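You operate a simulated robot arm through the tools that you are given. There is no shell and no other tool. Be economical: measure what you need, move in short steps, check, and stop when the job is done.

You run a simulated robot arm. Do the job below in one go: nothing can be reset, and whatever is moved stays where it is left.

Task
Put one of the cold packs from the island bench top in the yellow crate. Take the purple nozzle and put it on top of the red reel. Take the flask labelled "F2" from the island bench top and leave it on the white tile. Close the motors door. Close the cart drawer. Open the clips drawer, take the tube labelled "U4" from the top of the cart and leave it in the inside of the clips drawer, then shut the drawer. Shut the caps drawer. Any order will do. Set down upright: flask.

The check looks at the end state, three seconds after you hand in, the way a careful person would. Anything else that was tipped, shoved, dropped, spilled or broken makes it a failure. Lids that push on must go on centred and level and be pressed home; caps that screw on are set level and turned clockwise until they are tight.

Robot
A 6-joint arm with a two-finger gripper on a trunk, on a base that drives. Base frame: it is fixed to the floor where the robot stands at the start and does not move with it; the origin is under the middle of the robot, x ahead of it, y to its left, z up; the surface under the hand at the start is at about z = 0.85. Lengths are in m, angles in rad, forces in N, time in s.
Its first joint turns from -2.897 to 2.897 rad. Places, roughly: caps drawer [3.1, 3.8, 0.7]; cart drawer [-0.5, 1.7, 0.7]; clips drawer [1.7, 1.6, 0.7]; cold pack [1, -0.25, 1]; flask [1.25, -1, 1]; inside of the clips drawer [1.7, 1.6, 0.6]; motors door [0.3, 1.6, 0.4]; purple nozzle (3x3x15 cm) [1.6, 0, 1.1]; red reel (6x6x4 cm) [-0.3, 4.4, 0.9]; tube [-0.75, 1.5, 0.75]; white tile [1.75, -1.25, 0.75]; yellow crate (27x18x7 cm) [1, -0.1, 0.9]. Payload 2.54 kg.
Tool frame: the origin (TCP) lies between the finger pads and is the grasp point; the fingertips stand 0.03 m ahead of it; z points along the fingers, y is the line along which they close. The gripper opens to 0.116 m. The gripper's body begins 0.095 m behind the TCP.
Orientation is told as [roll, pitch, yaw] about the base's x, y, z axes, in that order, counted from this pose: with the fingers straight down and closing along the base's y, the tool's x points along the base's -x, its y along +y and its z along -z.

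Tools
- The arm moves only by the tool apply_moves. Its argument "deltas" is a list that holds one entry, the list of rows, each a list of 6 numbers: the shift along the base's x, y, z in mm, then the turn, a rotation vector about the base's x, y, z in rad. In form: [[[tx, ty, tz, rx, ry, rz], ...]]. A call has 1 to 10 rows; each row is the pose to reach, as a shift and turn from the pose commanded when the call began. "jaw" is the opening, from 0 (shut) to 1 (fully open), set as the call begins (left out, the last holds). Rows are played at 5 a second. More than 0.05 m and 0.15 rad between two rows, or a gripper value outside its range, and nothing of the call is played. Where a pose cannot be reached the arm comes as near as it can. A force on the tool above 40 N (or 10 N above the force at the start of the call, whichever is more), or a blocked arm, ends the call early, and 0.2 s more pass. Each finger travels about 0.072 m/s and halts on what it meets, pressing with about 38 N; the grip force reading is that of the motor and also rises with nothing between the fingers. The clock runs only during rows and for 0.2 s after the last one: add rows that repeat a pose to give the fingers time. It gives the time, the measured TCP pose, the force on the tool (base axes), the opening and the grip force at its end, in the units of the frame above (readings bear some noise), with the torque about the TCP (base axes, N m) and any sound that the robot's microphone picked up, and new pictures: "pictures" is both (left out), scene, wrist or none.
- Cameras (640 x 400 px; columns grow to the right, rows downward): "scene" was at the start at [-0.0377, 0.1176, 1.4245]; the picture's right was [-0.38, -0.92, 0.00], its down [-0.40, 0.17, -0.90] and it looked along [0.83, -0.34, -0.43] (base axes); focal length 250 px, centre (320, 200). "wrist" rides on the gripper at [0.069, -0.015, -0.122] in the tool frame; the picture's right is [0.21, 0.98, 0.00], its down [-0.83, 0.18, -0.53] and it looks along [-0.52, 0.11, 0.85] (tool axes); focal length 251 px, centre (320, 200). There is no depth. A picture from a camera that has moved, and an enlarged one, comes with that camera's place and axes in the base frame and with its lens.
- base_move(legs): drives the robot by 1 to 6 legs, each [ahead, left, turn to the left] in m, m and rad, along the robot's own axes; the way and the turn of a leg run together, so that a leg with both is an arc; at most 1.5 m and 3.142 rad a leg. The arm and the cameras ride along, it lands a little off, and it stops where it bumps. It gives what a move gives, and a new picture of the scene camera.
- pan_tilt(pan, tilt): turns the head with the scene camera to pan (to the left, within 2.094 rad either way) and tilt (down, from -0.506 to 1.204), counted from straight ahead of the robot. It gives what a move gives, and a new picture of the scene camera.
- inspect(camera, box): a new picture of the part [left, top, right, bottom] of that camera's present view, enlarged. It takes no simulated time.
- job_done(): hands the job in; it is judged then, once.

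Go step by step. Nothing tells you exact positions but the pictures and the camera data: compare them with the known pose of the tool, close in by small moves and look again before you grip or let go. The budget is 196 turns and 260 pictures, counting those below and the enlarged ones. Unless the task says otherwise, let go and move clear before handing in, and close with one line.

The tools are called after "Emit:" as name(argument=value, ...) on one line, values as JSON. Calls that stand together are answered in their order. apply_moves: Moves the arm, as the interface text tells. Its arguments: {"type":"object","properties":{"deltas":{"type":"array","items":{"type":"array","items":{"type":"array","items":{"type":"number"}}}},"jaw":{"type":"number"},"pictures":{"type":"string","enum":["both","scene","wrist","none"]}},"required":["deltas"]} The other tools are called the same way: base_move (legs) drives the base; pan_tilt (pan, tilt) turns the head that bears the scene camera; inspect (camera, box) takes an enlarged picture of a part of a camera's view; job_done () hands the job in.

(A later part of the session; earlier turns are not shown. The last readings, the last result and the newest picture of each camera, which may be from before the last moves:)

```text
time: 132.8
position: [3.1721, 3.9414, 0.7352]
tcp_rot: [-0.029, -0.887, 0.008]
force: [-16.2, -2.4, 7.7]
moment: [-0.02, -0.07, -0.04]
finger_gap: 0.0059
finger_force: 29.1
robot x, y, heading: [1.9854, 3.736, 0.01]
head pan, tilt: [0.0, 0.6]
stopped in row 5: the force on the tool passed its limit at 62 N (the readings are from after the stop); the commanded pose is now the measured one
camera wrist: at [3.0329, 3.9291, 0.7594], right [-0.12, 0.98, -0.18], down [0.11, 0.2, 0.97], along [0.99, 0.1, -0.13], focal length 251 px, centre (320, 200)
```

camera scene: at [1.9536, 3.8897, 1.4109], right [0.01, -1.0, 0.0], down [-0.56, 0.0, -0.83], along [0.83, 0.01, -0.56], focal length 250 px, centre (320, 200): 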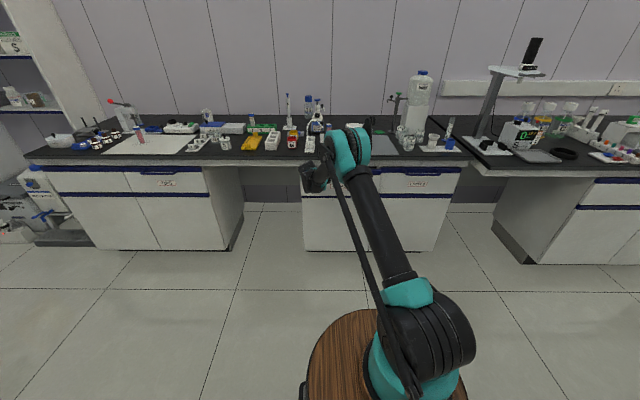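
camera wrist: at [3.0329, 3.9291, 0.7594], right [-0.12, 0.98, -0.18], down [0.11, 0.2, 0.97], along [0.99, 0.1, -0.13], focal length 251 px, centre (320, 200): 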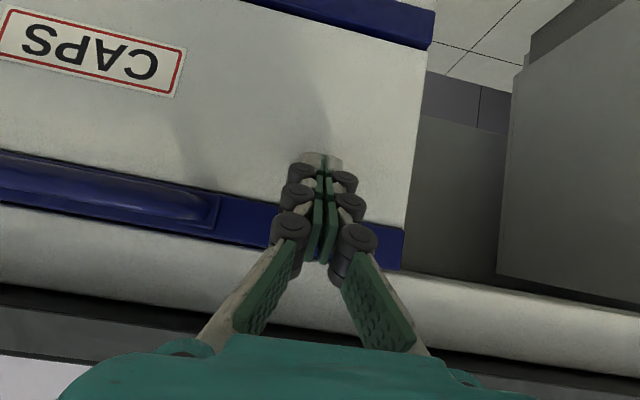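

The caps drawer is shut (62 N stop). I'll retract and stow, then drive into the east aisle.

Emit:
apply_moves(deltas=[[[-40, 0, 0, 0, 0, 0], [-85, -10, 0, 0, 0, 0], [-130, -20, 10, 0, 0, 0], [-165, -40, 40, 0, 0, 0], [-200, -60, 70, 0, 0, 0], [-230, -80, 105, 0, 0, 0], [-260, -100, 140, 0, 0, 0], [-290, -120, 175, 0, 0, 0], [-320, -140, 205, 0, 0, 0], [-350, -160, 235, 0, 0, 0]]], pictures="none")

Emit:
apply_moves(deltas=[[[-25, 0, 35, 0, 0.145, 0], [-50, -10, 70, 0, 0.29, 0], [-80, -20, 105, 0, 0.435, 0], [-110, -30, 140, 0, 0.58, 0], [-140, -35, 175, 0, 0.725, 0], [-170, -40, 210, 0, 0.87, 0], [-200, -40, 245, 0, 0.9, 0], [-235, -40, 280, 0, 0.9, 0], [-270, -40, 315, 0, 0.9, 0], [-300, -40, 350, 0, 0.9, 0]]], pictures="none")

Emit:
base_move(legs=[[0.6, -0.1, 0], [0, 0, -1.571], [1.4, 0, 0]])

Emit:
pan_tilt(pan=-0.9, tilt=0.5)

```text
refused: row 4 steps farther than a row can; nothing moved
```

```text
time: 135.0
position: [2.8705, 3.8999, 1.0845]
tcp_rot: [-0.026, 0.013, 0.004]
force: [1.7, -0.3, -0.1]
moment: [0.02, 0.05, 0.01]
finger_gap: 0.0
finger_force: 28.6
robot x, y, heading: [1.9882, 3.7345, 0.008]
head pan, tilt: [0.0, 0.6]
```

```text
time: 140.8
position: [3.2445, 3.0418, 1.0861]
tcp_rot: [-0.011, 0.021, -0.915]
force: [-3.0, 12.8, 4.1]
moment: [-2.15, -0.43, -0.37]
finger_gap: 0.0002
finger_force: 29.0
robot x, y, heading: [2.5868, 3.6436, -0.934]
head pan, tilt: [0.0, 0.6]
stopped in leg 2: the force on the tool passed its limit at 165 N (the readings are from after the stop); the commanded pose is now the measured one
camera scene: at [2.6847, 3.7613, 1.4108], right [-0.8, -0.59, 0.0], down [-0.34, 0.45, -0.83], along [0.49, -0.66, -0.56], focal length 250 px, centre (320, 200)
```

scene: 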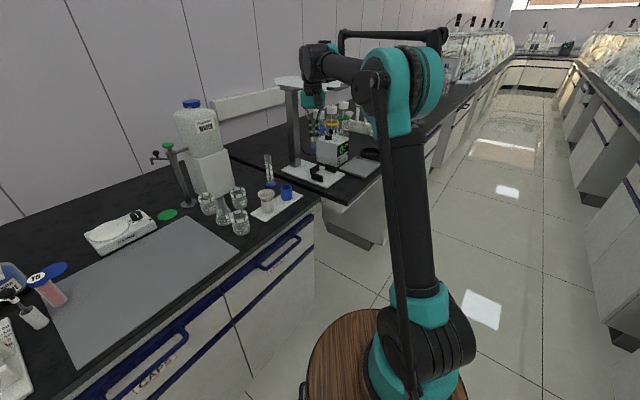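

```text
time: 142.0
position: [3.246, 3.0428, 1.0855]
tcp_rot: [-0.013, 0.019, -0.916]
force: [-4.5, 21.6, 3.8]
moment: [-3.48, -0.47, -0.48]
finger_gap: 0.0
finger_force: 28.9
robot x, y, heading: [2.588, 3.6465, -0.935]
head pan, tilt: [-0.901, 0.499]
camera scene: at [2.6086, 3.745, 1.4199], right [-0.97, 0.26, 0.0], down [0.12, 0.46, -0.88], along [-0.23, -0.85, -0.48], focal length 250 px, centre (320, 200)
```

scene: 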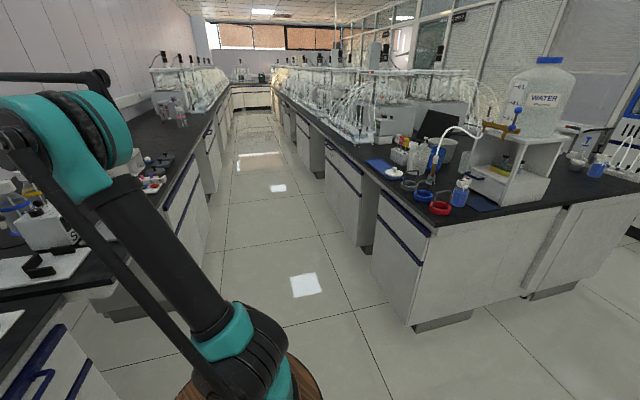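

A refused row left the arm unstowed, and it has touched a stand on the corner bench. I'll back the tool straight off (+y) and check what it touched.

Emit:
apply_moves(deltas=[[[-10, 20, 0, 0, 0, 0], [-20, 50, 0, 0, 0, 0], [-40, 80, 0, 0, 0, 0], [-60, 110, 0, 0, 0, 0]]], pictures="wrist")

Emit:
pan_tilt(pan=0.25, tilt=0.45)

```text
time: 143.0
position: [3.1848, 3.1503, 1.0866]
tcp_rot: [-0.01, 0.02, -0.918]
force: [0.3, -1.6, 0.3]
moment: [0.02, 0.03, -0.02]
finger_gap: 0.0003
finger_force: 28.7
robot x, y, heading: [2.5868, 3.6459, -0.931]
head pan, tilt: [-0.901, 0.499]
camera wrist: at [3.1332, 3.1948, 1.2107], right [0.64, 0.76, -0.01], down [0.66, -0.55, 0.51], along [0.39, -0.34, -0.86], focal length 251 px, centre (320, 200)
```

wrist: 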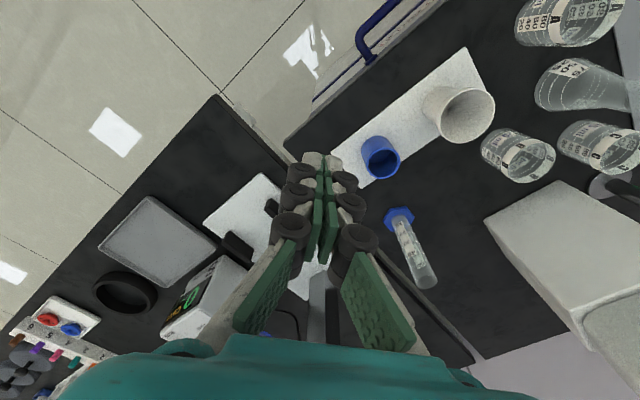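

```text
time: 144.4
position: [3.1856, 3.1511, 1.0856]
tcp_rot: [-0.009, 0.02, -0.917]
force: [-0.6, 0.4, 0.0]
moment: [0.01, -0.01, -0.05]
finger_gap: 0.0
finger_force: 29.0
robot x, y, heading: [2.5872, 3.641, -0.934]
head pan, tilt: [0.25, 0.45]
camera scene: at [2.7036, 3.7733, 1.4244], right [-0.63, -0.77, 0.0], down [-0.34, 0.28, -0.9], along [0.7, -0.57, -0.44], focal length 250 px, centre (320, 200)
```

scene: 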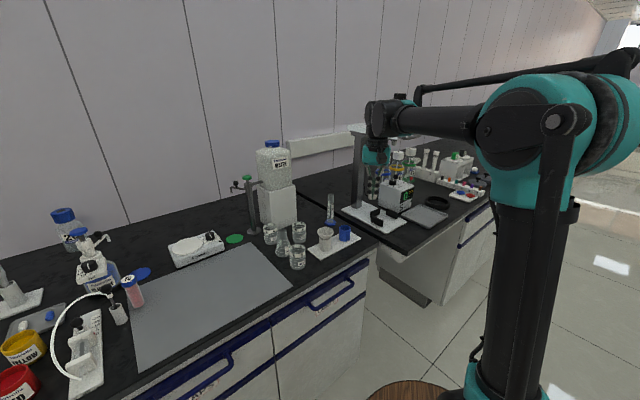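

The stand is upright and nothing has toppled. Now I'll stow the arm properly: back first, then up.

Emit:
apply_moves(deltas=[[[-30, 25, 0, 0, 0, 0], [-60, 50, 0, 0, 0, 0], [-90, 75, 0, 0, 0, 0], [-120, 100, 20, 0, 0, 0], [-145, 120, 50, 0, 0, 0], [-170, 140, 85, 0, 0, 0], [-190, 155, 125, 0, 0, 0], [-205, 165, 165, 0, 0, 0], [-220, 175, 205, 0, 0, 0], [-225, 180, 245, 0, 0, 0]]], pictures="scene")

```text
time: 146.6
position: [2.9587, 3.3304, 1.3277]
tcp_rot: [-0.012, 0.02, -0.915]
force: [-0.5, -0.3, -0.5]
moment: [-0.02, -0.02, 0.0]
finger_gap: 0.0002
finger_force: 28.8
robot x, y, heading: [2.5877, 3.6404, -0.936]
head pan, tilt: [0.25, 0.45]
camera scene: at [2.7037, 3.7733, 1.4245], right [-0.63, -0.77, 0.0], down [-0.34, 0.28, -0.9], along [0.7, -0.57, -0.44], focal length 250 px, centre (320, 200)
```

scene: 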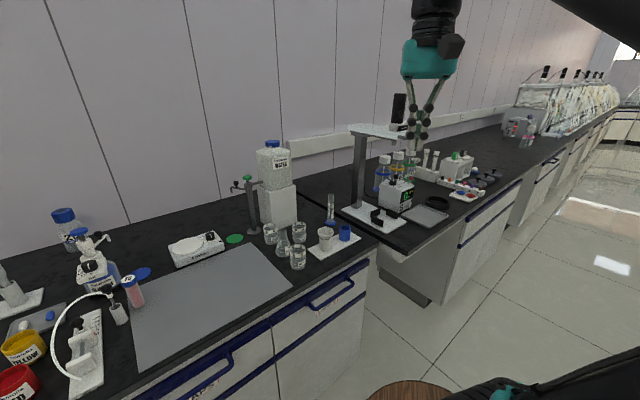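

The stand (a gel imager) is intact. I'll turn south and drive down the east aisle.

Emit:
base_move(legs=[[0, 0, -0.636], [1.3, 0, 0]])

Emit:
pan_tilt(pan=-0.8, tilt=0.45)

```text
time: 154.7
position: [2.6862, 1.8914, 1.3283]
tcp_rot: [-0.011, 0.021, -1.569]
force: [0.2, 0.5, -0.9]
moment: [0.01, 0.0, -0.03]
finger_gap: 0.0001
finger_force: 28.5
robot x, y, heading: [2.5788, 2.3662, -1.587]
head pan, tilt: [0.25, 0.45]
camera scene: at [2.7503, 2.3975, 1.4244], right [-0.97, -0.23, 0.0], down [-0.1, 0.42, -0.9], along [0.21, -0.88, -0.44], focal length 250 px, centre (320, 200)
```

scene: 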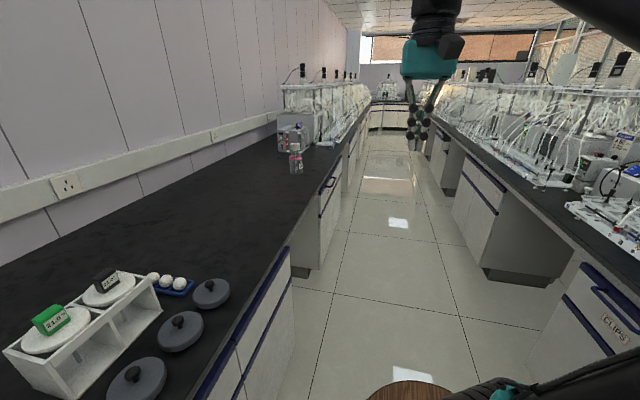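

```text
time: 156.0
position: [2.6878, 1.8917, 1.3277]
tcp_rot: [-0.011, 0.02, -1.567]
force: [1.0, 0.2, -1.0]
moment: [-0.01, 0.03, 0.01]
finger_gap: 0.0001
finger_force: 28.5
robot x, y, heading: [2.5768, 2.368, -1.587]
head pan, tilt: [-0.799, 0.45]
camera scene: at [2.6621, 2.4237, 1.4244], right [-0.69, 0.73, 0.0], down [0.32, 0.3, -0.9], along [-0.65, -0.62, -0.44], focal length 250 px, centre (320, 200)
```

scene: 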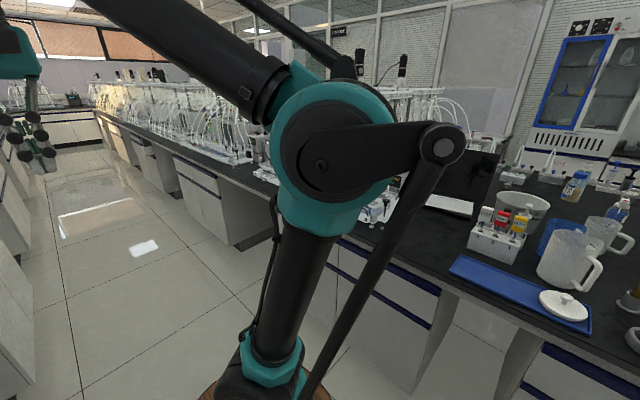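

The CLIPS drawer is on the island's east face at about (1.95, 1.63, 0.7). I'll drive alongside and turn to face it.

Emit:
base_move(legs=[[0.72, -0.06, 0], [0, 0, -1.555]])

Emit:
pan_tilt(pan=-0.1, tilt=0.8)

Emit:
apply_moves(deltas=[[[0, 0, 0, 0, 0, 0]]], pictures="wrist")

```text
time: 163.9
position: [2.0409, 1.5053, 1.3279]
tcp_rot: [-0.011, 0.02, -3.123]
force: [1.0, -0.6, 0.4]
moment: [0.03, 0.01, -0.04]
finger_gap: 0.0001
finger_force: 28.9
robot x, y, heading: [2.5132, 1.6174, 3.142]
head pan, tilt: [-0.799, 0.45]
camera scene: at [2.5671, 1.5385, 1.4244], right [0.72, 0.7, 0.0], down [0.3, -0.31, -0.9], along [-0.63, 0.65, -0.44], focal length 250 px, centre (320, 200)
```

scene: 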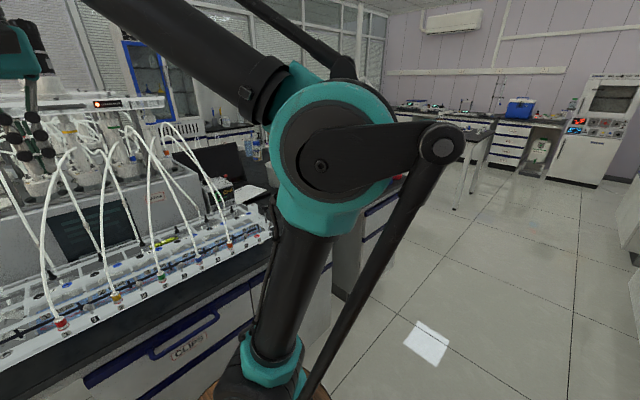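

```text
time: 165.0
position: [2.042, 1.5056, 1.3279]
tcp_rot: [-0.011, 0.02, -3.124]
force: [0.1, 0.9, 0.3]
moment: [-0.02, 0.0, 0.03]
finger_gap: 0.0
finger_force: 28.1
robot x, y, heading: [2.514, 1.6209, 3.139]
head pan, tilt: [-0.099, 0.799]
camera scene: at [2.5509, 1.4807, 1.3941], right [0.1, 0.99, 0.0], down [0.71, -0.07, -0.7], along [-0.69, 0.07, -0.72], focal length 250 px, centre (320, 200)
```

scene: 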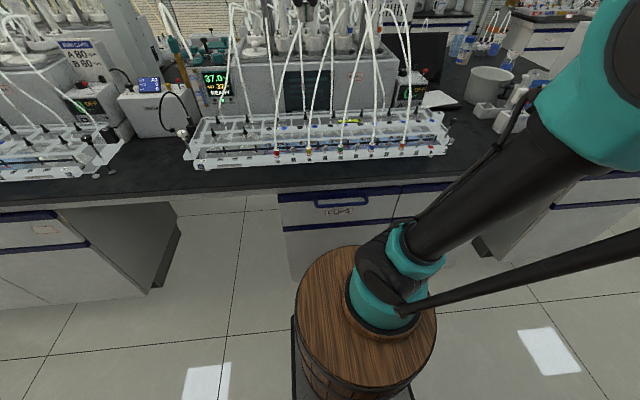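

```text
time: 165.4
position: [2.0402, 1.5055, 1.3277]
tcp_rot: [-0.012, 0.023, -3.125]
force: [-0.3, 0.4, -0.1]
moment: [0.03, -0.02, 0.0]
finger_gap: 0.0
finger_force: 28.5
robot x, y, heading: [2.5114, 1.6201, 3.143]
head pan, tilt: [-0.099, 0.799]
camera wrist: at [2.1069, 1.52, 1.4523], right [0.23, -0.97, -0.01], down [-0.83, -0.2, 0.51], along [-0.5, -0.11, -0.86], focal length 251 px, centre (320, 200)
```

wrist: 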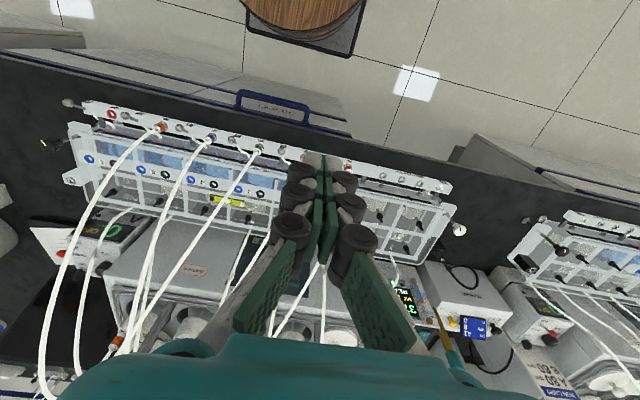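

The clips handle bar is at about (1.953, y 1.52–1.71, z 0.755). I'm too close to pull it out, so I'll slide south and face it diagonally.

Emit:
base_move(legs=[[0, 0.66, 0], [0, 0, -0.75]])

Emit:
pan_tilt(pan=0.2, tilt=0.65)

```text
time: 171.0
position: [2.0904, 1.1938, 1.3285]
tcp_rot: [-0.011, 0.02, 2.42]
force: [0.4, 0.1, 0.0]
moment: [0.0, -0.03, 0.0]
finger_gap: 0.0
finger_force: 28.8
robot x, y, heading: [2.5181, 0.9608, 2.403]
head pan, tilt: [-0.099, 0.799]
camera scene: at [2.448, 0.8316, 1.394], right [0.74, 0.67, 0.0], down [0.48, -0.53, -0.7], along [-0.47, 0.52, -0.72], focal length 250 px, centre (320, 200)
```

scene: 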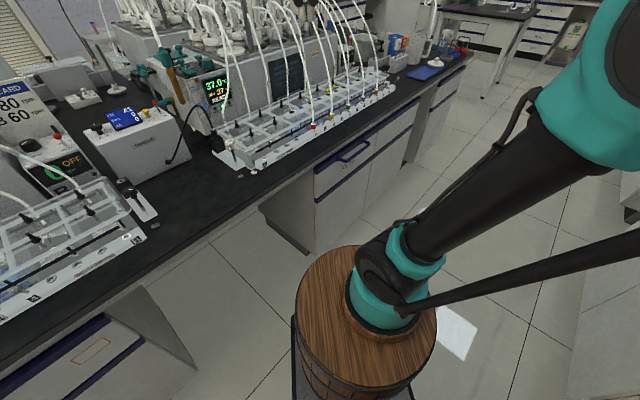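

```text
time: 171.8
position: [2.0901, 1.1945, 1.3281]
tcp_rot: [-0.012, 0.021, 2.421]
force: [1.0, -0.3, -0.3]
moment: [0.0, -0.01, 0.01]
finger_gap: 0.0002
finger_force: 28.6
robot x, y, heading: [2.518, 0.9583, 2.402]
head pan, tilt: [0.201, 0.649]
camera scene: at [2.4274, 0.8162, 1.4066], right [0.51, 0.86, 0.0], down [0.52, -0.31, -0.8], along [-0.68, 0.41, -0.6], focal length 250 px, centre (320, 200)
```

scene: 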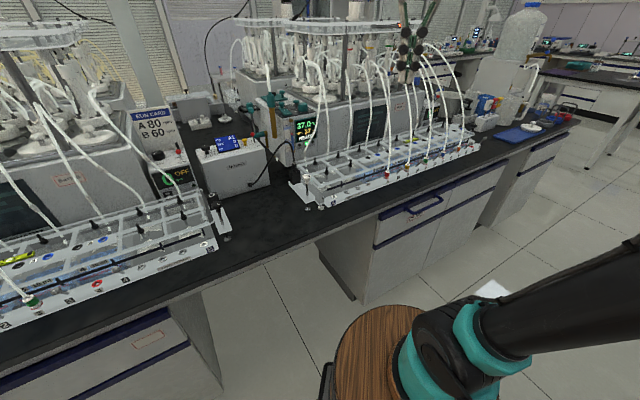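

I'll turn the tool so it closes along x, tilt it slightly, and go above the handle.

Emit:
apply_moves(deltas=[[[0, 40, -15, 0, 0, -0.145], [0, 80, -30, 0, 0, -0.29], [0, 120, -45, 0, 0, -0.435], [0, 160, -60, 0, 0, -0.58], [0, 200, -75, 0, 0, -0.725], [0, 240, -90, 0, 0, -0.85], [0, 285, -100, 0, 0, -0.85], [0, 330, -115, 0, 0, -0.85], [0, 370, -140, 0, 0, -0.85], [-10, 400, -175, 0, 0, -0.85]]], jaw=0.4, pictures="none")

Emit:
apply_moves(deltas=[[[0, 0, -40, 0, 0.1, 0], [-20, 5, -80, 0, 0.2, 0], [-40, 10, -120, 0, 0.3, 0], [-65, 15, -160, 0, 0.3, 0], [-75, 15, -200, 0, 0.3, 0], [-75, 15, -200, 0, 0.3, 0]]], pictures="both")

```text
time: 174.0
position: [2.0752, 1.5965, 1.1536]
tcp_rot: [-0.01, 0.021, 1.572]
force: [0.4, -0.4, 1.2]
moment: [0.05, 0.03, -0.01]
finger_gap: 0.0466
finger_force: 0.1
robot x, y, heading: [2.5186, 0.9631, 2.405]
head pan, tilt: [0.201, 0.649]
```

```text
time: 175.4
position: [2.0038, 1.6116, 0.9515]
tcp_rot: [0.29, 0.022, 1.576]
force: [0.3, 0.0, -1.1]
moment: [0.01, 0.02, -0.02]
finger_gap: 0.0464
finger_force: 0.1
robot x, y, heading: [2.5158, 0.9592, 2.403]
head pan, tilt: [0.201, 0.649]
camera scene: at [2.4274, 0.8161, 1.4066], right [0.51, 0.86, 0.0], down [0.52, -0.31, -0.8], along [-0.68, 0.41, -0.6], focal length 250 px, centre (320, 200)
camera wrist: at [2.0539, 1.5445, 1.0662], right [-0.94, -0.21, 0.28], down [-0.03, 0.84, 0.55], along [-0.35, 0.5, -0.79], focal length 251 px, centre (320, 200)
```

scene: 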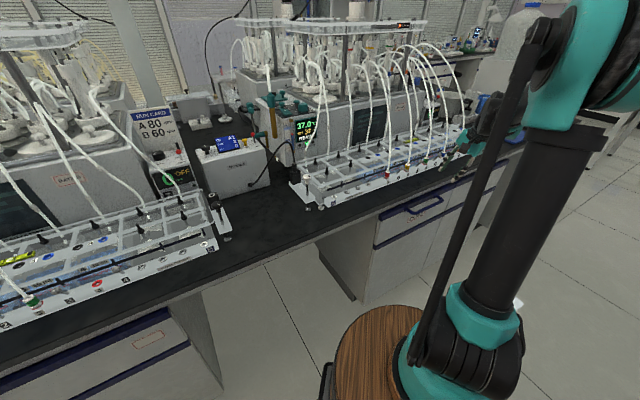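
wrist: 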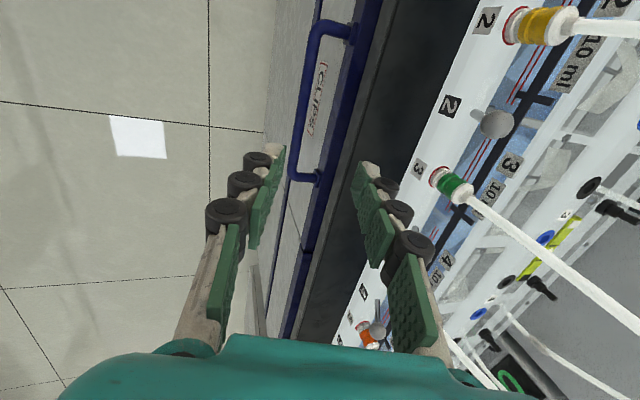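

The bar is at x about 1.966 with the panel strip at about 1.93. I'll narrow the jaw to about 30 mm and come closer for a check.

Emit:
apply_moves(deltas=[[[-8, 0, -30, 0, -0.05, 0], [-14, 0, -60, 0, -0.1, 0], [-20, 0, -95, 0, -0.1, 0], [-26, 0, -120, 0, -0.1, 0], [-26, 0, -120, 0, -0.1, 0]]], jaw=0.26, pictures="wrist")

Emit:
inspect(camera="wrist", box=[200, 50, 440, 260])

```text
time: 176.6
position: [1.9796, 1.6098, 0.8328]
tcp_rot: [0.188, 0.018, 1.573]
force: [0.2, -1.3, -0.9]
moment: [-0.01, 0.04, 0.0]
finger_gap: 0.0304
finger_force: 0.1
robot x, y, heading: [2.5197, 0.9633, 2.402]
head pan, tilt: [0.201, 0.649]
camera wrist: at [2.0171, 1.5437, 0.9515], right [-0.96, -0.21, 0.19], down [-0.08, 0.84, 0.54], along [-0.27, 0.5, -0.82], focal length 251 px, centre (320, 200)
```

wrist: 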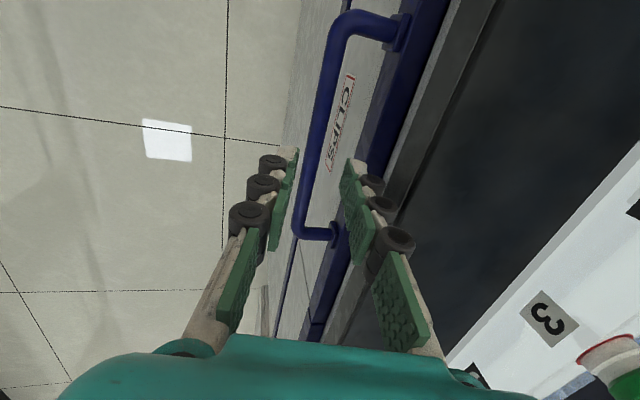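

```text
1.90 times, centred on (320, 155) of wrist
camera zoom: at [2.0171, 1.5437, 0.9515], right [-0.96, -0.21, 0.19], down [-0.08, 0.84, 0.54], along [-0.27, 0.5, -0.82], focal length 479 px, centre (320, 286)
```

zoom: 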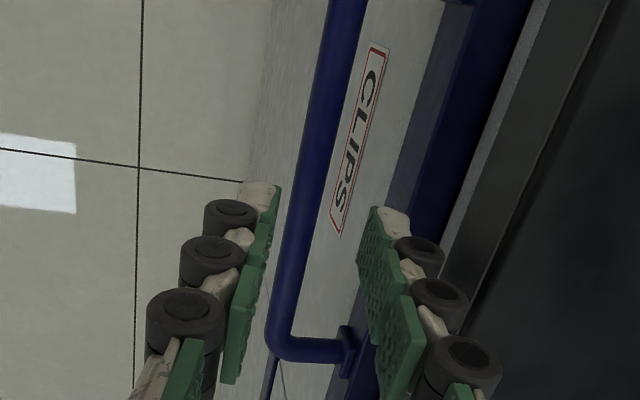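

Bar triangulated at x 1.962, z 0.742. I'll descend onto it and close.

Emit:
apply_moves(deltas=[[[-6, 0, -25, 0, 0, 0], [-10, 0, -45, 0, 0, 0], [-13, 0, -62, 0, 0, 0], [-15, 0, -76, 0, 0, 0], [-15, 0, -76, 0, 0, 0]]], pictures="wrist")

```text
time: 177.8
position: [1.9641, 1.6088, 0.7547]
tcp_rot: [0.188, 0.019, 1.574]
force: [0.0, 0.8, -0.2]
moment: [0.0, 0.03, 0.0]
finger_gap: 0.0302
finger_force: 0.1
robot x, y, heading: [2.5134, 0.9617, 2.398]
head pan, tilt: [0.201, 0.649]
camera wrist: at [2.0009, 1.5415, 0.875], right [-0.96, -0.21, 0.19], down [-0.08, 0.84, 0.54], along [-0.27, 0.5, -0.82], focal length 251 px, centre (320, 200)
```

wrist: 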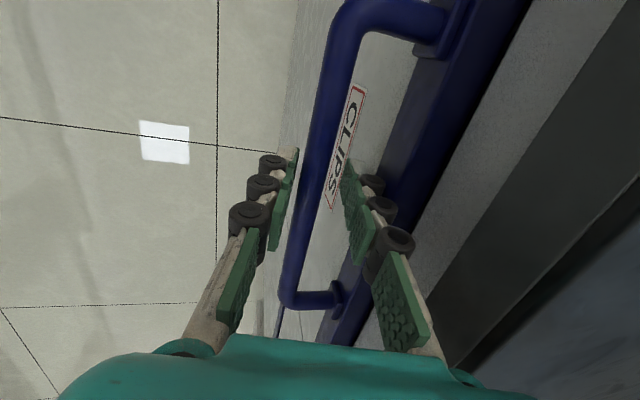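

Bar lies between the pads. Close.

Emit:
apply_moves(deltas=[[[0, 0, 0, 0, 0, 0], [0, 0, 0, 0, 0, 0], [0, 0, 0, 0, 0, 0]]], jaw=0, pictures="wrist")

```text
time: 178.3
position: [1.9666, 1.609, 0.7537]
tcp_rot: [0.182, 0.02, 1.572]
force: [6.1, -1.8, -3.2]
moment: [0.12, 0.22, 0.46]
finger_gap: 0.0125
finger_force: 37.9
robot x, y, heading: [2.5164, 0.9615, 2.402]
head pan, tilt: [0.201, 0.649]
stopped in row 2: the force on the tool passed its limit at 46 N (the readings are from after the stop); the commanded pose is now the measured one
camera wrist: at [2.0045, 1.5417, 0.8745], right [-0.96, -0.21, 0.18], down [-0.08, 0.84, 0.54], along [-0.27, 0.5, -0.82], focal length 251 px, centre (320, 200)
```

wrist: 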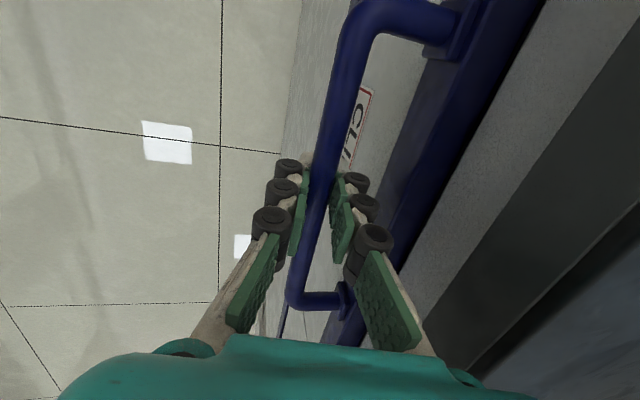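

Gripped the 12.5 mm bar. Now I'll pull along +x.

Emit:
apply_moves(deltas=[[[12, 0, 0, 0, 0, 0], [30, 0, 0, 0, 0, 0], [50, 0, 0, 0, 0, 0], [72, 0, 0, 0, 0, 0], [96, 0, 0, 0, 0, 0], [120, 0, 0, 0, 0, 0], [144, 0, 0, 0, 0, 0], [168, 0, 0, 0, 0, 0], [190, 0, 0, 0, 0, 0], [210, 0, 0, 0, 0, 0]]])

```text
time: 180.5
position: [2.1773, 1.6086, 0.7539]
tcp_rot: [0.184, 0.02, 1.573]
force: [-1.1, 8.6, 14.0]
moment: [0.16, 0.04, 0.36]
finger_gap: 0.0124
finger_force: 37.4
robot x, y, heading: [2.5191, 0.9619, 2.405]
head pan, tilt: [0.201, 0.649]
camera scene: at [2.4279, 0.8161, 1.4066], right [0.51, 0.86, 0.0], down [0.52, -0.31, -0.8], along [-0.68, 0.41, -0.6], focal length 250 px, centre (320, 200)
camera wrist: at [2.2141, 1.5415, 0.8741], right [-0.96, -0.21, 0.18], down [-0.08, 0.84, 0.54], along [-0.27, 0.51, -0.82], focal length 251 px, centre (320, 200)
```

scene: 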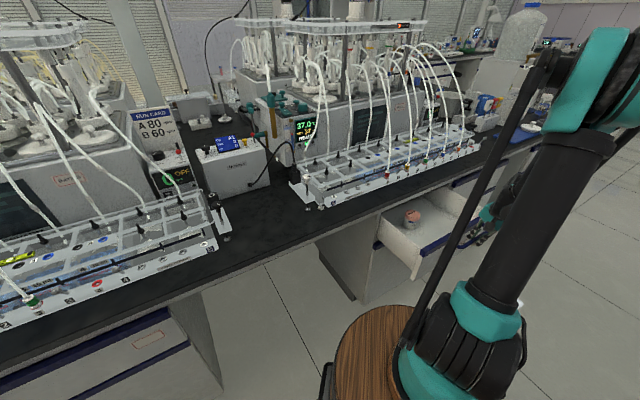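
wrist: 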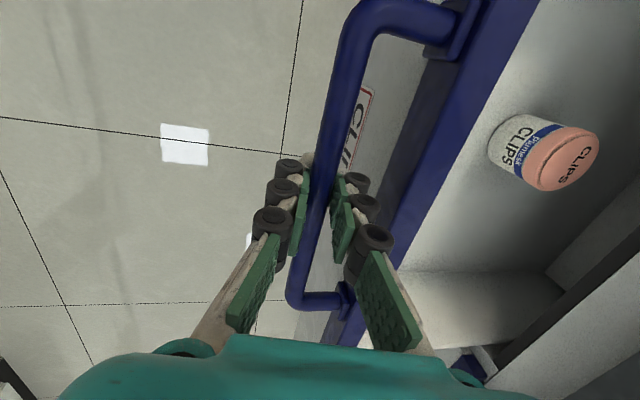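

Emit:
apply_moves(deltas=[[[15, 0, 0, 0, 0, 0], [30, 0, 0, 0, 0, 0], [45, 0, 0, 0, 0, 0], [60, 0, 0, 0, 0, 0], [60, 0, 0, 0, 0, 0]]], pictures="none")

Emit:
apply_moves(deltas=[[[0, 0, 0, 0, 0, 0], [0, 0, 0, 0, 0, 0]]], jaw=0.26, pictures="wrist")

```text
time: 181.6
position: [2.2369, 1.6087, 0.7543]
tcp_rot: [0.18, 0.022, 1.572]
force: [0.6, 4.9, -24.3]
moment: [0.19, -0.01, 0.4]
finger_gap: 0.0124
finger_force: 37.6
robot x, y, heading: [2.5198, 0.9583, 2.404]
head pan, tilt: [0.201, 0.649]
stopped in row 5: the force on the tool passed its limit at 42 N (the readings are from after the stop); the commanded pose is now the measured one
```

```text
time: 182.2
position: [2.2373, 1.6084, 0.7542]
tcp_rot: [0.181, 0.021, 1.571]
force: [0.4, -0.4, 0.3]
moment: [-0.04, 0.04, -0.01]
finger_gap: 0.0303
finger_force: 0.0
robot x, y, heading: [2.5158, 0.9633, 2.407]
head pan, tilt: [0.201, 0.649]
camera wrist: at [2.2736, 1.5407, 0.8751], right [-0.96, -0.21, 0.18], down [-0.08, 0.84, 0.54], along [-0.27, 0.5, -0.82], focal length 251 px, centre (320, 200)
```

wrist: 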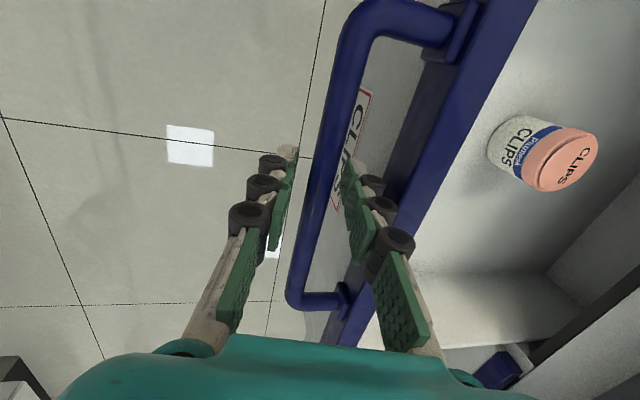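

The clips drawer is open about 27 cm. I'll lift off the handle and look toward the nozzle and flask to the south.

Emit:
apply_moves(deltas=[[[9, 0, 45, 0, 0, 0], [18, 0, 90, 0, 0, 0], [20, -30, 130, 0, 0, 0], [20, -65, 165, 0, -0.1, 0], [20, -100, 200, 0, -0.2, 0], [20, -135, 235, 0, -0.2, 0], [20, -170, 270, 0, -0.2, 0], [20, -205, 305, 0, -0.2, 0], [20, -240, 340, 0, -0.2, 0], [20, -270, 380, 0, -0.2, 0]]], pictures="none")

Emit:
apply_moves(deltas=[[[0, 0, 20, 0, 0, 0.145], [0, 0, 40, 0, 0, 0.29], [0, 0, 60, 0, 0, 0.435], [0, 0, 80, 0, 0, 0.58], [0, 0, 100, 0, 0, 0.725], [0, 0, 110, 0, 0, 0.83]]], pictures="wrist")

Emit:
pan_tilt(pan=1.3, tilt=0.4)

```text
time: 184.4
position: [2.2622, 1.3393, 1.1355]
tcp_rot: [-0.02, 0.022, 1.569]
force: [-0.4, -0.4, -0.2]
moment: [-0.03, 0.01, 0.02]
finger_gap: 0.0301
finger_force: 0.1
robot x, y, heading: [2.5178, 0.9624, 2.403]
head pan, tilt: [0.201, 0.649]
```

```text
time: 185.8
position: [2.2578, 1.3387, 1.2458]
tcp_rot: [-0.02, 0.02, 2.4]
force: [0.6, -0.1, -0.1]
moment: [0.0, -0.02, -0.03]
finger_gap: 0.0303
finger_force: 0.0
robot x, y, heading: [2.5186, 0.9597, 2.402]
head pan, tilt: [0.201, 0.649]
camera wrist: at [2.3161, 1.3016, 1.3703], right [-0.5, -0.87, -0.01], down [-0.75, 0.42, 0.51], along [-0.44, 0.27, -0.86], focal length 251 px, centre (320, 200)
```

wrist: 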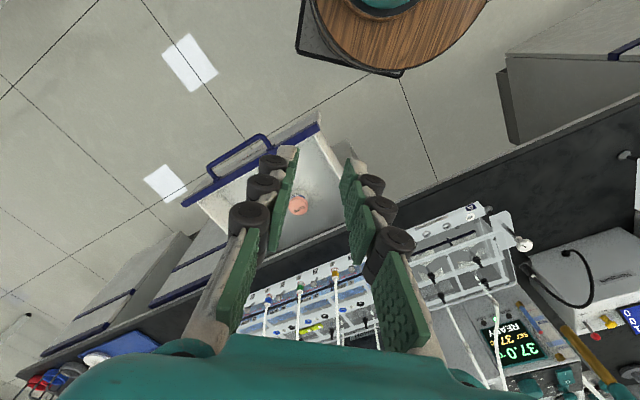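

```text
time: 187.1
position: [2.2583, 1.3374, 1.2448]
tcp_rot: [-0.018, 0.021, 2.399]
force: [0.0, -0.4, 0.5]
moment: [-0.01, -0.01, 0.01]
finger_gap: 0.0304
finger_force: 0.1
robot x, y, heading: [2.514, 0.9586, 2.406]
head pan, tilt: [1.3, 0.4]
camera scene: at [2.4237, 0.7223, 1.4291], right [-0.53, 0.85, 0.0], down [0.33, 0.21, -0.92], along [-0.78, -0.49, -0.39], focal length 250 px, centre (320, 200)
```

scene: 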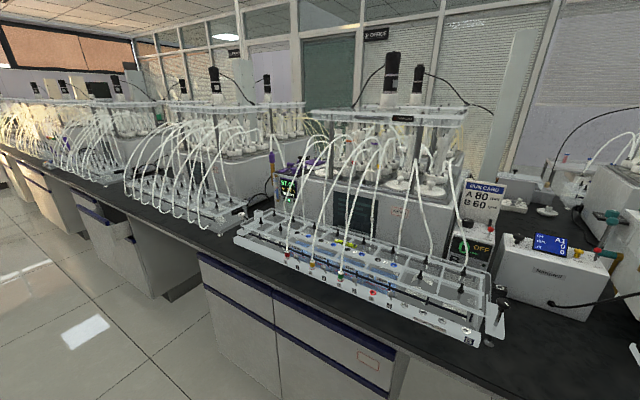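

Emit:
inspect(camera="scene", box=[200, 120, 340, 250])

Emit:
inspect(camera="scene", box=[40, 130, 180, 250])

```text
3.08 times, centred on (270, 185) of scene
camera zoom: at [2.4237, 0.7223, 1.4291], right [-0.53, 0.85, 0.0], down [0.33, 0.21, -0.92], along [-0.78, -0.49, -0.39], focal length 769 px, centre (474, 246)
```

zoom: 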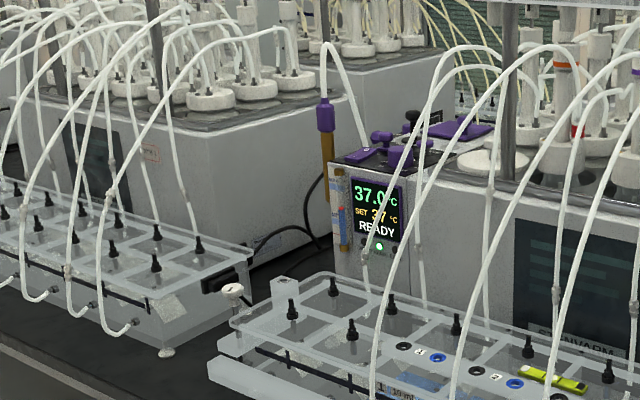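

```text
3.33 times, centred on (110, 190) of scene
camera zoom: at [2.4237, 0.7223, 1.4291], right [-0.53, 0.85, 0.0], down [0.33, 0.21, -0.92], along [-0.78, -0.49, -0.39], focal length 833 px, centre (1020, 233)
```

zoom: 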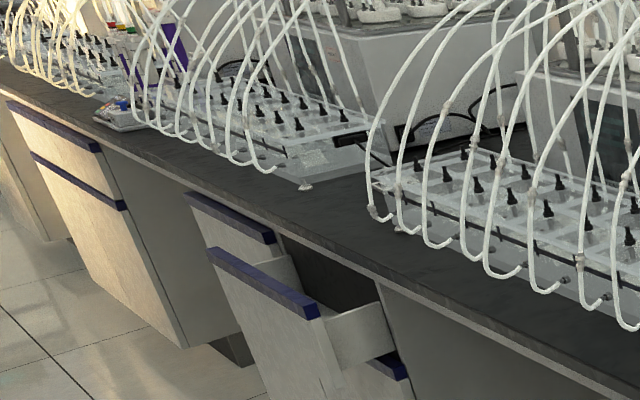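

The purple nozzle hangs beside a 37 °C block near (1.58, -0.07). I'll turn west and slide south to face it.

Emit:
base_move(legs=[[0, 0, 0.735], [0.03, 1.0, 0]])

Emit:
pan_tilt(pan=-0.1, tilt=0.45)

Emit:
pan_tilt(pan=0.9, tilt=0.6)

```text
time: 194.3
position: [2.0289, 0.0739, 1.246]
tcp_rot: [-0.019, 0.023, 3.11]
force: [0.3, -0.2, 0.2]
moment: [0.0, 0.02, -0.04]
finger_gap: 0.0303
finger_force: 0.1
robot x, y, heading: [2.4676, -0.0438, 3.107]
head pan, tilt: [1.3, 0.4]
camera scene: at [2.5575, -0.2823, 1.4291], right [-0.96, 0.29, 0.0], down [0.11, 0.37, -0.92], along [-0.27, -0.88, -0.39], focal length 250 px, centre (320, 200)
```

scene: 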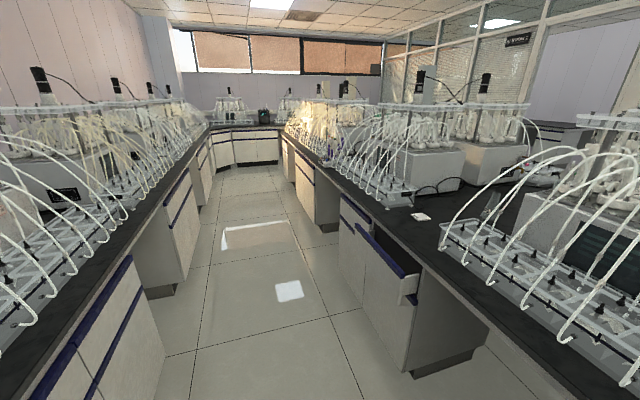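

```text
time: 195.8
position: [2.0293, 0.0739, 1.2445]
tcp_rot: [-0.018, 0.018, 3.11]
force: [-0.6, 1.2, -0.2]
moment: [-0.02, -0.03, 0.03]
finger_gap: 0.0301
finger_force: 0.1
robot x, y, heading: [2.4706, -0.04, 3.115]
head pan, tilt: [-0.099, 0.45]
camera scene: at [2.4935, -0.1822, 1.4245], right [0.13, 0.99, 0.0], down [0.43, -0.05, -0.9], along [-0.89, 0.11, -0.44], focal length 250 px, centre (320, 200)
```

scene: 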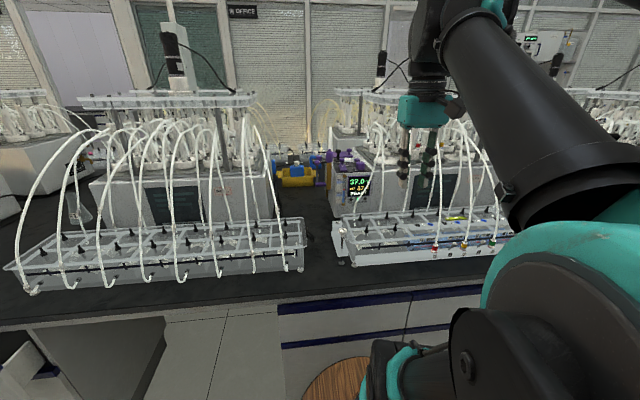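

```text
time: 197.1
position: [2.0295, 0.073, 1.2465]
tcp_rot: [-0.018, 0.022, 3.111]
force: [-0.2, -0.6, 0.1]
moment: [-0.01, 0.01, 0.0]
finger_gap: 0.0301
finger_force: 0.0
robot x, y, heading: [2.475, -0.0396, 3.116]
head pan, tilt: [0.901, 0.6]
camera scene: at [2.5278, -0.2614, 1.4109], right [-0.77, 0.64, 0.0], down [0.36, 0.43, -0.83], along [-0.53, -0.63, -0.56], focal length 250 px, centre (320, 200)
```

scene: 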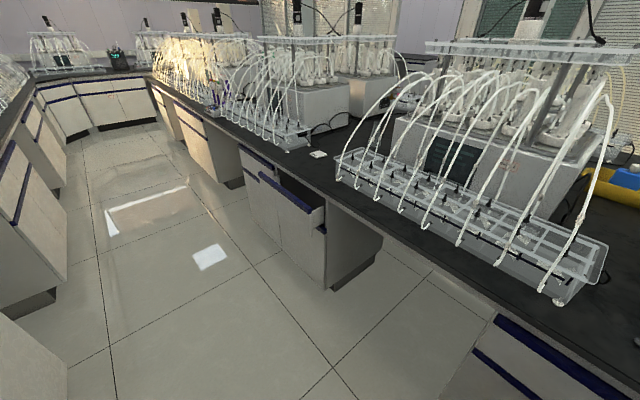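

Emit:
pan_tilt(pan=0.1, tilt=0.45)

Emit:
inspect(camera="scene", box=[290, 110, 430, 260])

Emit:
inspect(camera="wrist", box=[0, 0, 640, 400])

```text
time: 198.2
position: [2.0286, 0.0733, 1.2454]
tcp_rot: [-0.018, 0.022, 3.111]
force: [0.4, -0.1, -0.7]
moment: [0.01, -0.01, 0.03]
finger_gap: 0.0302
finger_force: 0.1
robot x, y, heading: [2.474, -0.0418, 3.114]
head pan, tilt: [0.099, 0.45]
camera scene: at [2.493, -0.2004, 1.4244], right [-0.07, 1.0, 0.0], down [0.43, 0.03, -0.9], along [-0.9, -0.07, -0.44], focal length 250 px, centre (320, 200)
```

scene: 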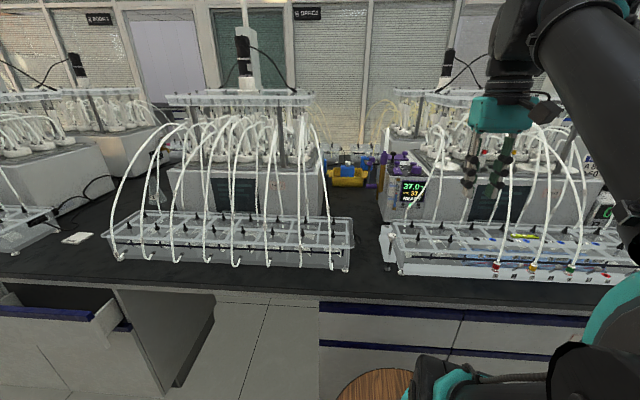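

```text
2.67 times, centred on (360, 185) of scene
camera zoom: at [2.493, -0.2004, 1.4244], right [-0.07, 1.0, 0.0], down [0.43, 0.03, -0.9], along [-0.9, -0.07, -0.44], focal length 667 px, centre (213, 240)
```

zoom: 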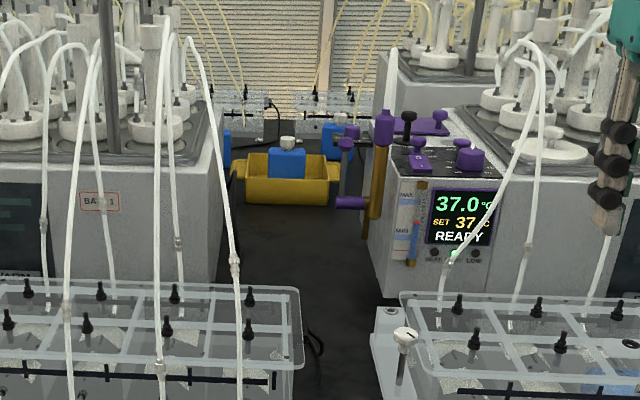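

```text
1.00 times, centred on (320, 200) of wrist (not enlarged: the box is as wide or as high as the picture)
camera zoom: at [2.096, 0.0836, 1.3701], right [0.18, -0.98, -0.01], down [-0.84, -0.17, 0.51], along [-0.51, -0.08, -0.86], focal length 251 px, centre (320, 200)
```

zoom: 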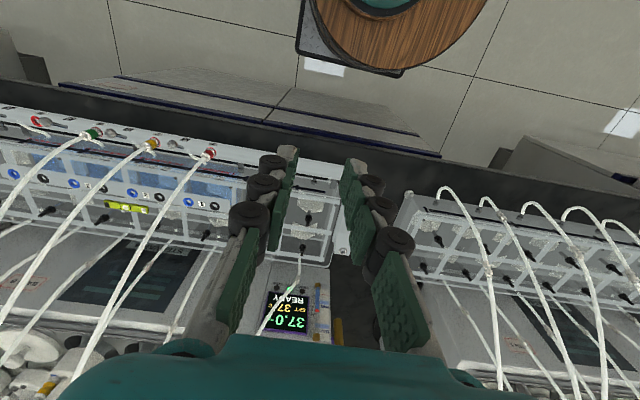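

I see the purple-topped nozzle with gold body at about (1.62, -0.035, 1.03–1.18). I'll raise the wrist and move in for a close look.

Emit:
apply_moves(deltas=[[[0, -20, 40, 0, 0, 0], [0, -40, 80, 0, 0, 0], [-20, -60, 115, 0, 0, 0], [-50, -80, 130, 0, 0, 0], [-85, -100, 130, 0, 0, 0], [-125, -108, 130, 0, 0, 0], [-165, -108, 130, 0, 0, 0], [-205, -108, 130, 0, 0, 0], [-205, -108, 130, 0, 0, 0]]], jaw=0.6, pictures="both")

Emit:
inspect(camera="wrist", box=[220, 160, 480, 340])

```text
time: 200.2
position: [1.8252, -0.0326, 1.3754]
tcp_rot: [-0.02, 0.022, 3.112]
force: [0.7, 0.0, -0.6]
moment: [-0.02, 0.02, -0.03]
finger_gap: 0.0697
finger_force: 0.0
robot x, y, heading: [2.4698, -0.0433, 3.115]
head pan, tilt: [0.099, 0.45]
camera scene: at [2.4931, -0.2004, 1.4244], right [-0.07, 1.0, 0.0], down [0.43, 0.03, -0.9], along [-0.9, -0.07, -0.44], focal length 250 px, centre (320, 200)
camera wrist: at [1.8926, -0.0224, 1.4997], right [0.18, -0.98, -0.01], down [-0.84, -0.17, 0.51], along [-0.51, -0.08, -0.86], focal length 251 px, centre (320, 200)
```

scene: 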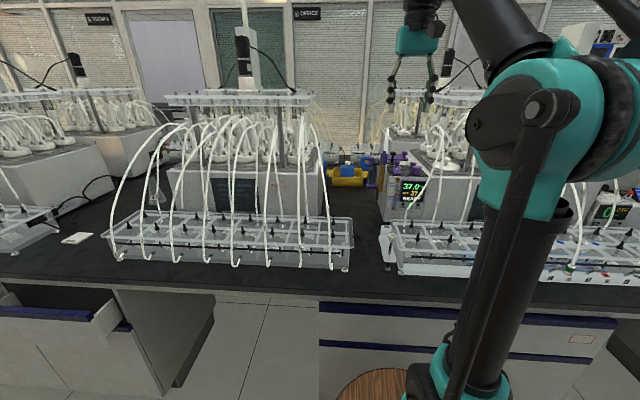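
wrist: 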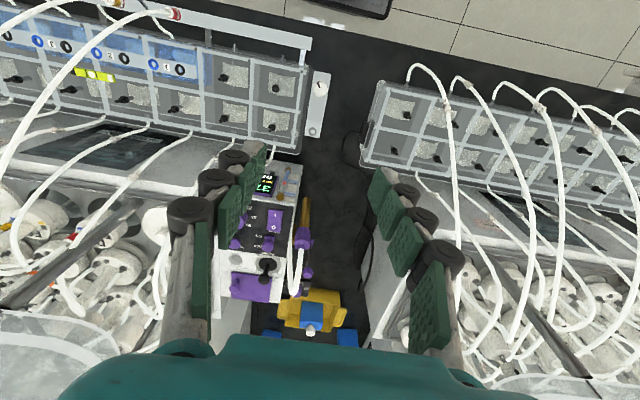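

```text
2.22 times, centred on (350, 250) of wrist
camera zoom: at [1.8926, -0.0224, 1.4997], right [0.18, -0.98, -0.01], down [-0.84, -0.17, 0.51], along [-0.51, -0.08, -0.86], focal length 559 px, centre (253, 89)
```

zoom: 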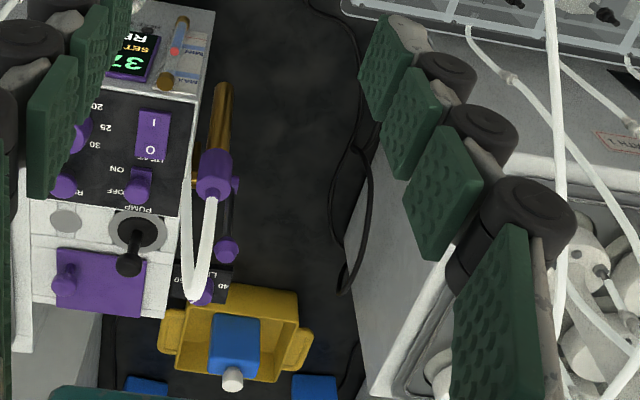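

The nozzle stands beside the block with a hose arching from its top backward. I'll approach from the front, tilted 0.6 rad, closing along y.

Emit:
apply_moves(deltas=[[[-25, -1, -20, 0, 0.15, 0], [-50, -2, -40, 0, 0.3, 0], [-75, -3, -70, 0, 0.45, 0], [-100, -4, -100, 0, 0.6, 0], [-125, -4, -125, 0, 0.6, 0], [-125, -4, -125, 0, 0.6, 0]]], jaw=0.45, pictures="wrist")

Emit:
inspect(camera="wrist", box=[200, 60, 440, 260])

Emit:
inspect(camera="scene", box=[330, 110, 450, 210])

```text
time: 201.6
position: [1.6959, -0.0362, 1.2538]
tcp_rot: [0.0, -0.58, 3.103]
force: [0.5, 0.8, -0.4]
moment: [0.01, -0.02, -0.02]
finger_gap: 0.0521
finger_force: 0.0
robot x, y, heading: [2.4686, -0.0412, 3.116]
head pan, tilt: [0.099, 0.45]
camera wrist: at [1.8208, -0.0265, 1.318], right [0.14, -0.98, -0.12], down [-0.4, -0.17, 0.9], along [-0.9, -0.08, -0.42], focal length 251 px, centre (320, 200)
```

wrist: 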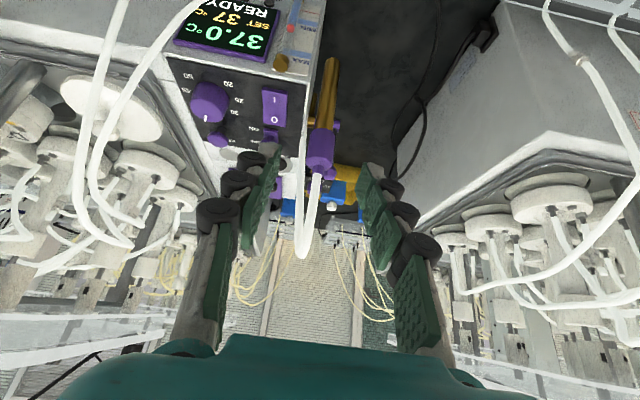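

```text
2.00 times, centred on (320, 160) of wrist
camera zoom: at [1.8208, -0.0265, 1.318], right [0.14, -0.98, -0.12], down [-0.4, -0.17, 0.9], along [-0.9, -0.08, -0.42], focal length 503 px, centre (320, 280)
```

zoom: 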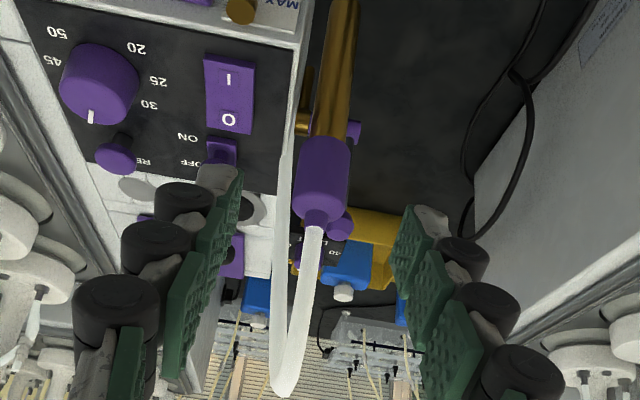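

```text
4.00 times, centred on (390, 160) of scene
camera zoom: at [2.493, -0.2004, 1.4244], right [-0.07, 1.0, 0.0], down [0.43, 0.03, -0.9], along [-0.9, -0.06, -0.44], focal length 1000 px, centre (40, 360)
```

zoom: 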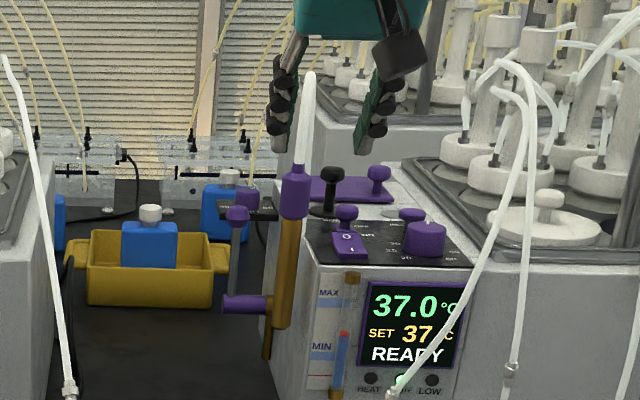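

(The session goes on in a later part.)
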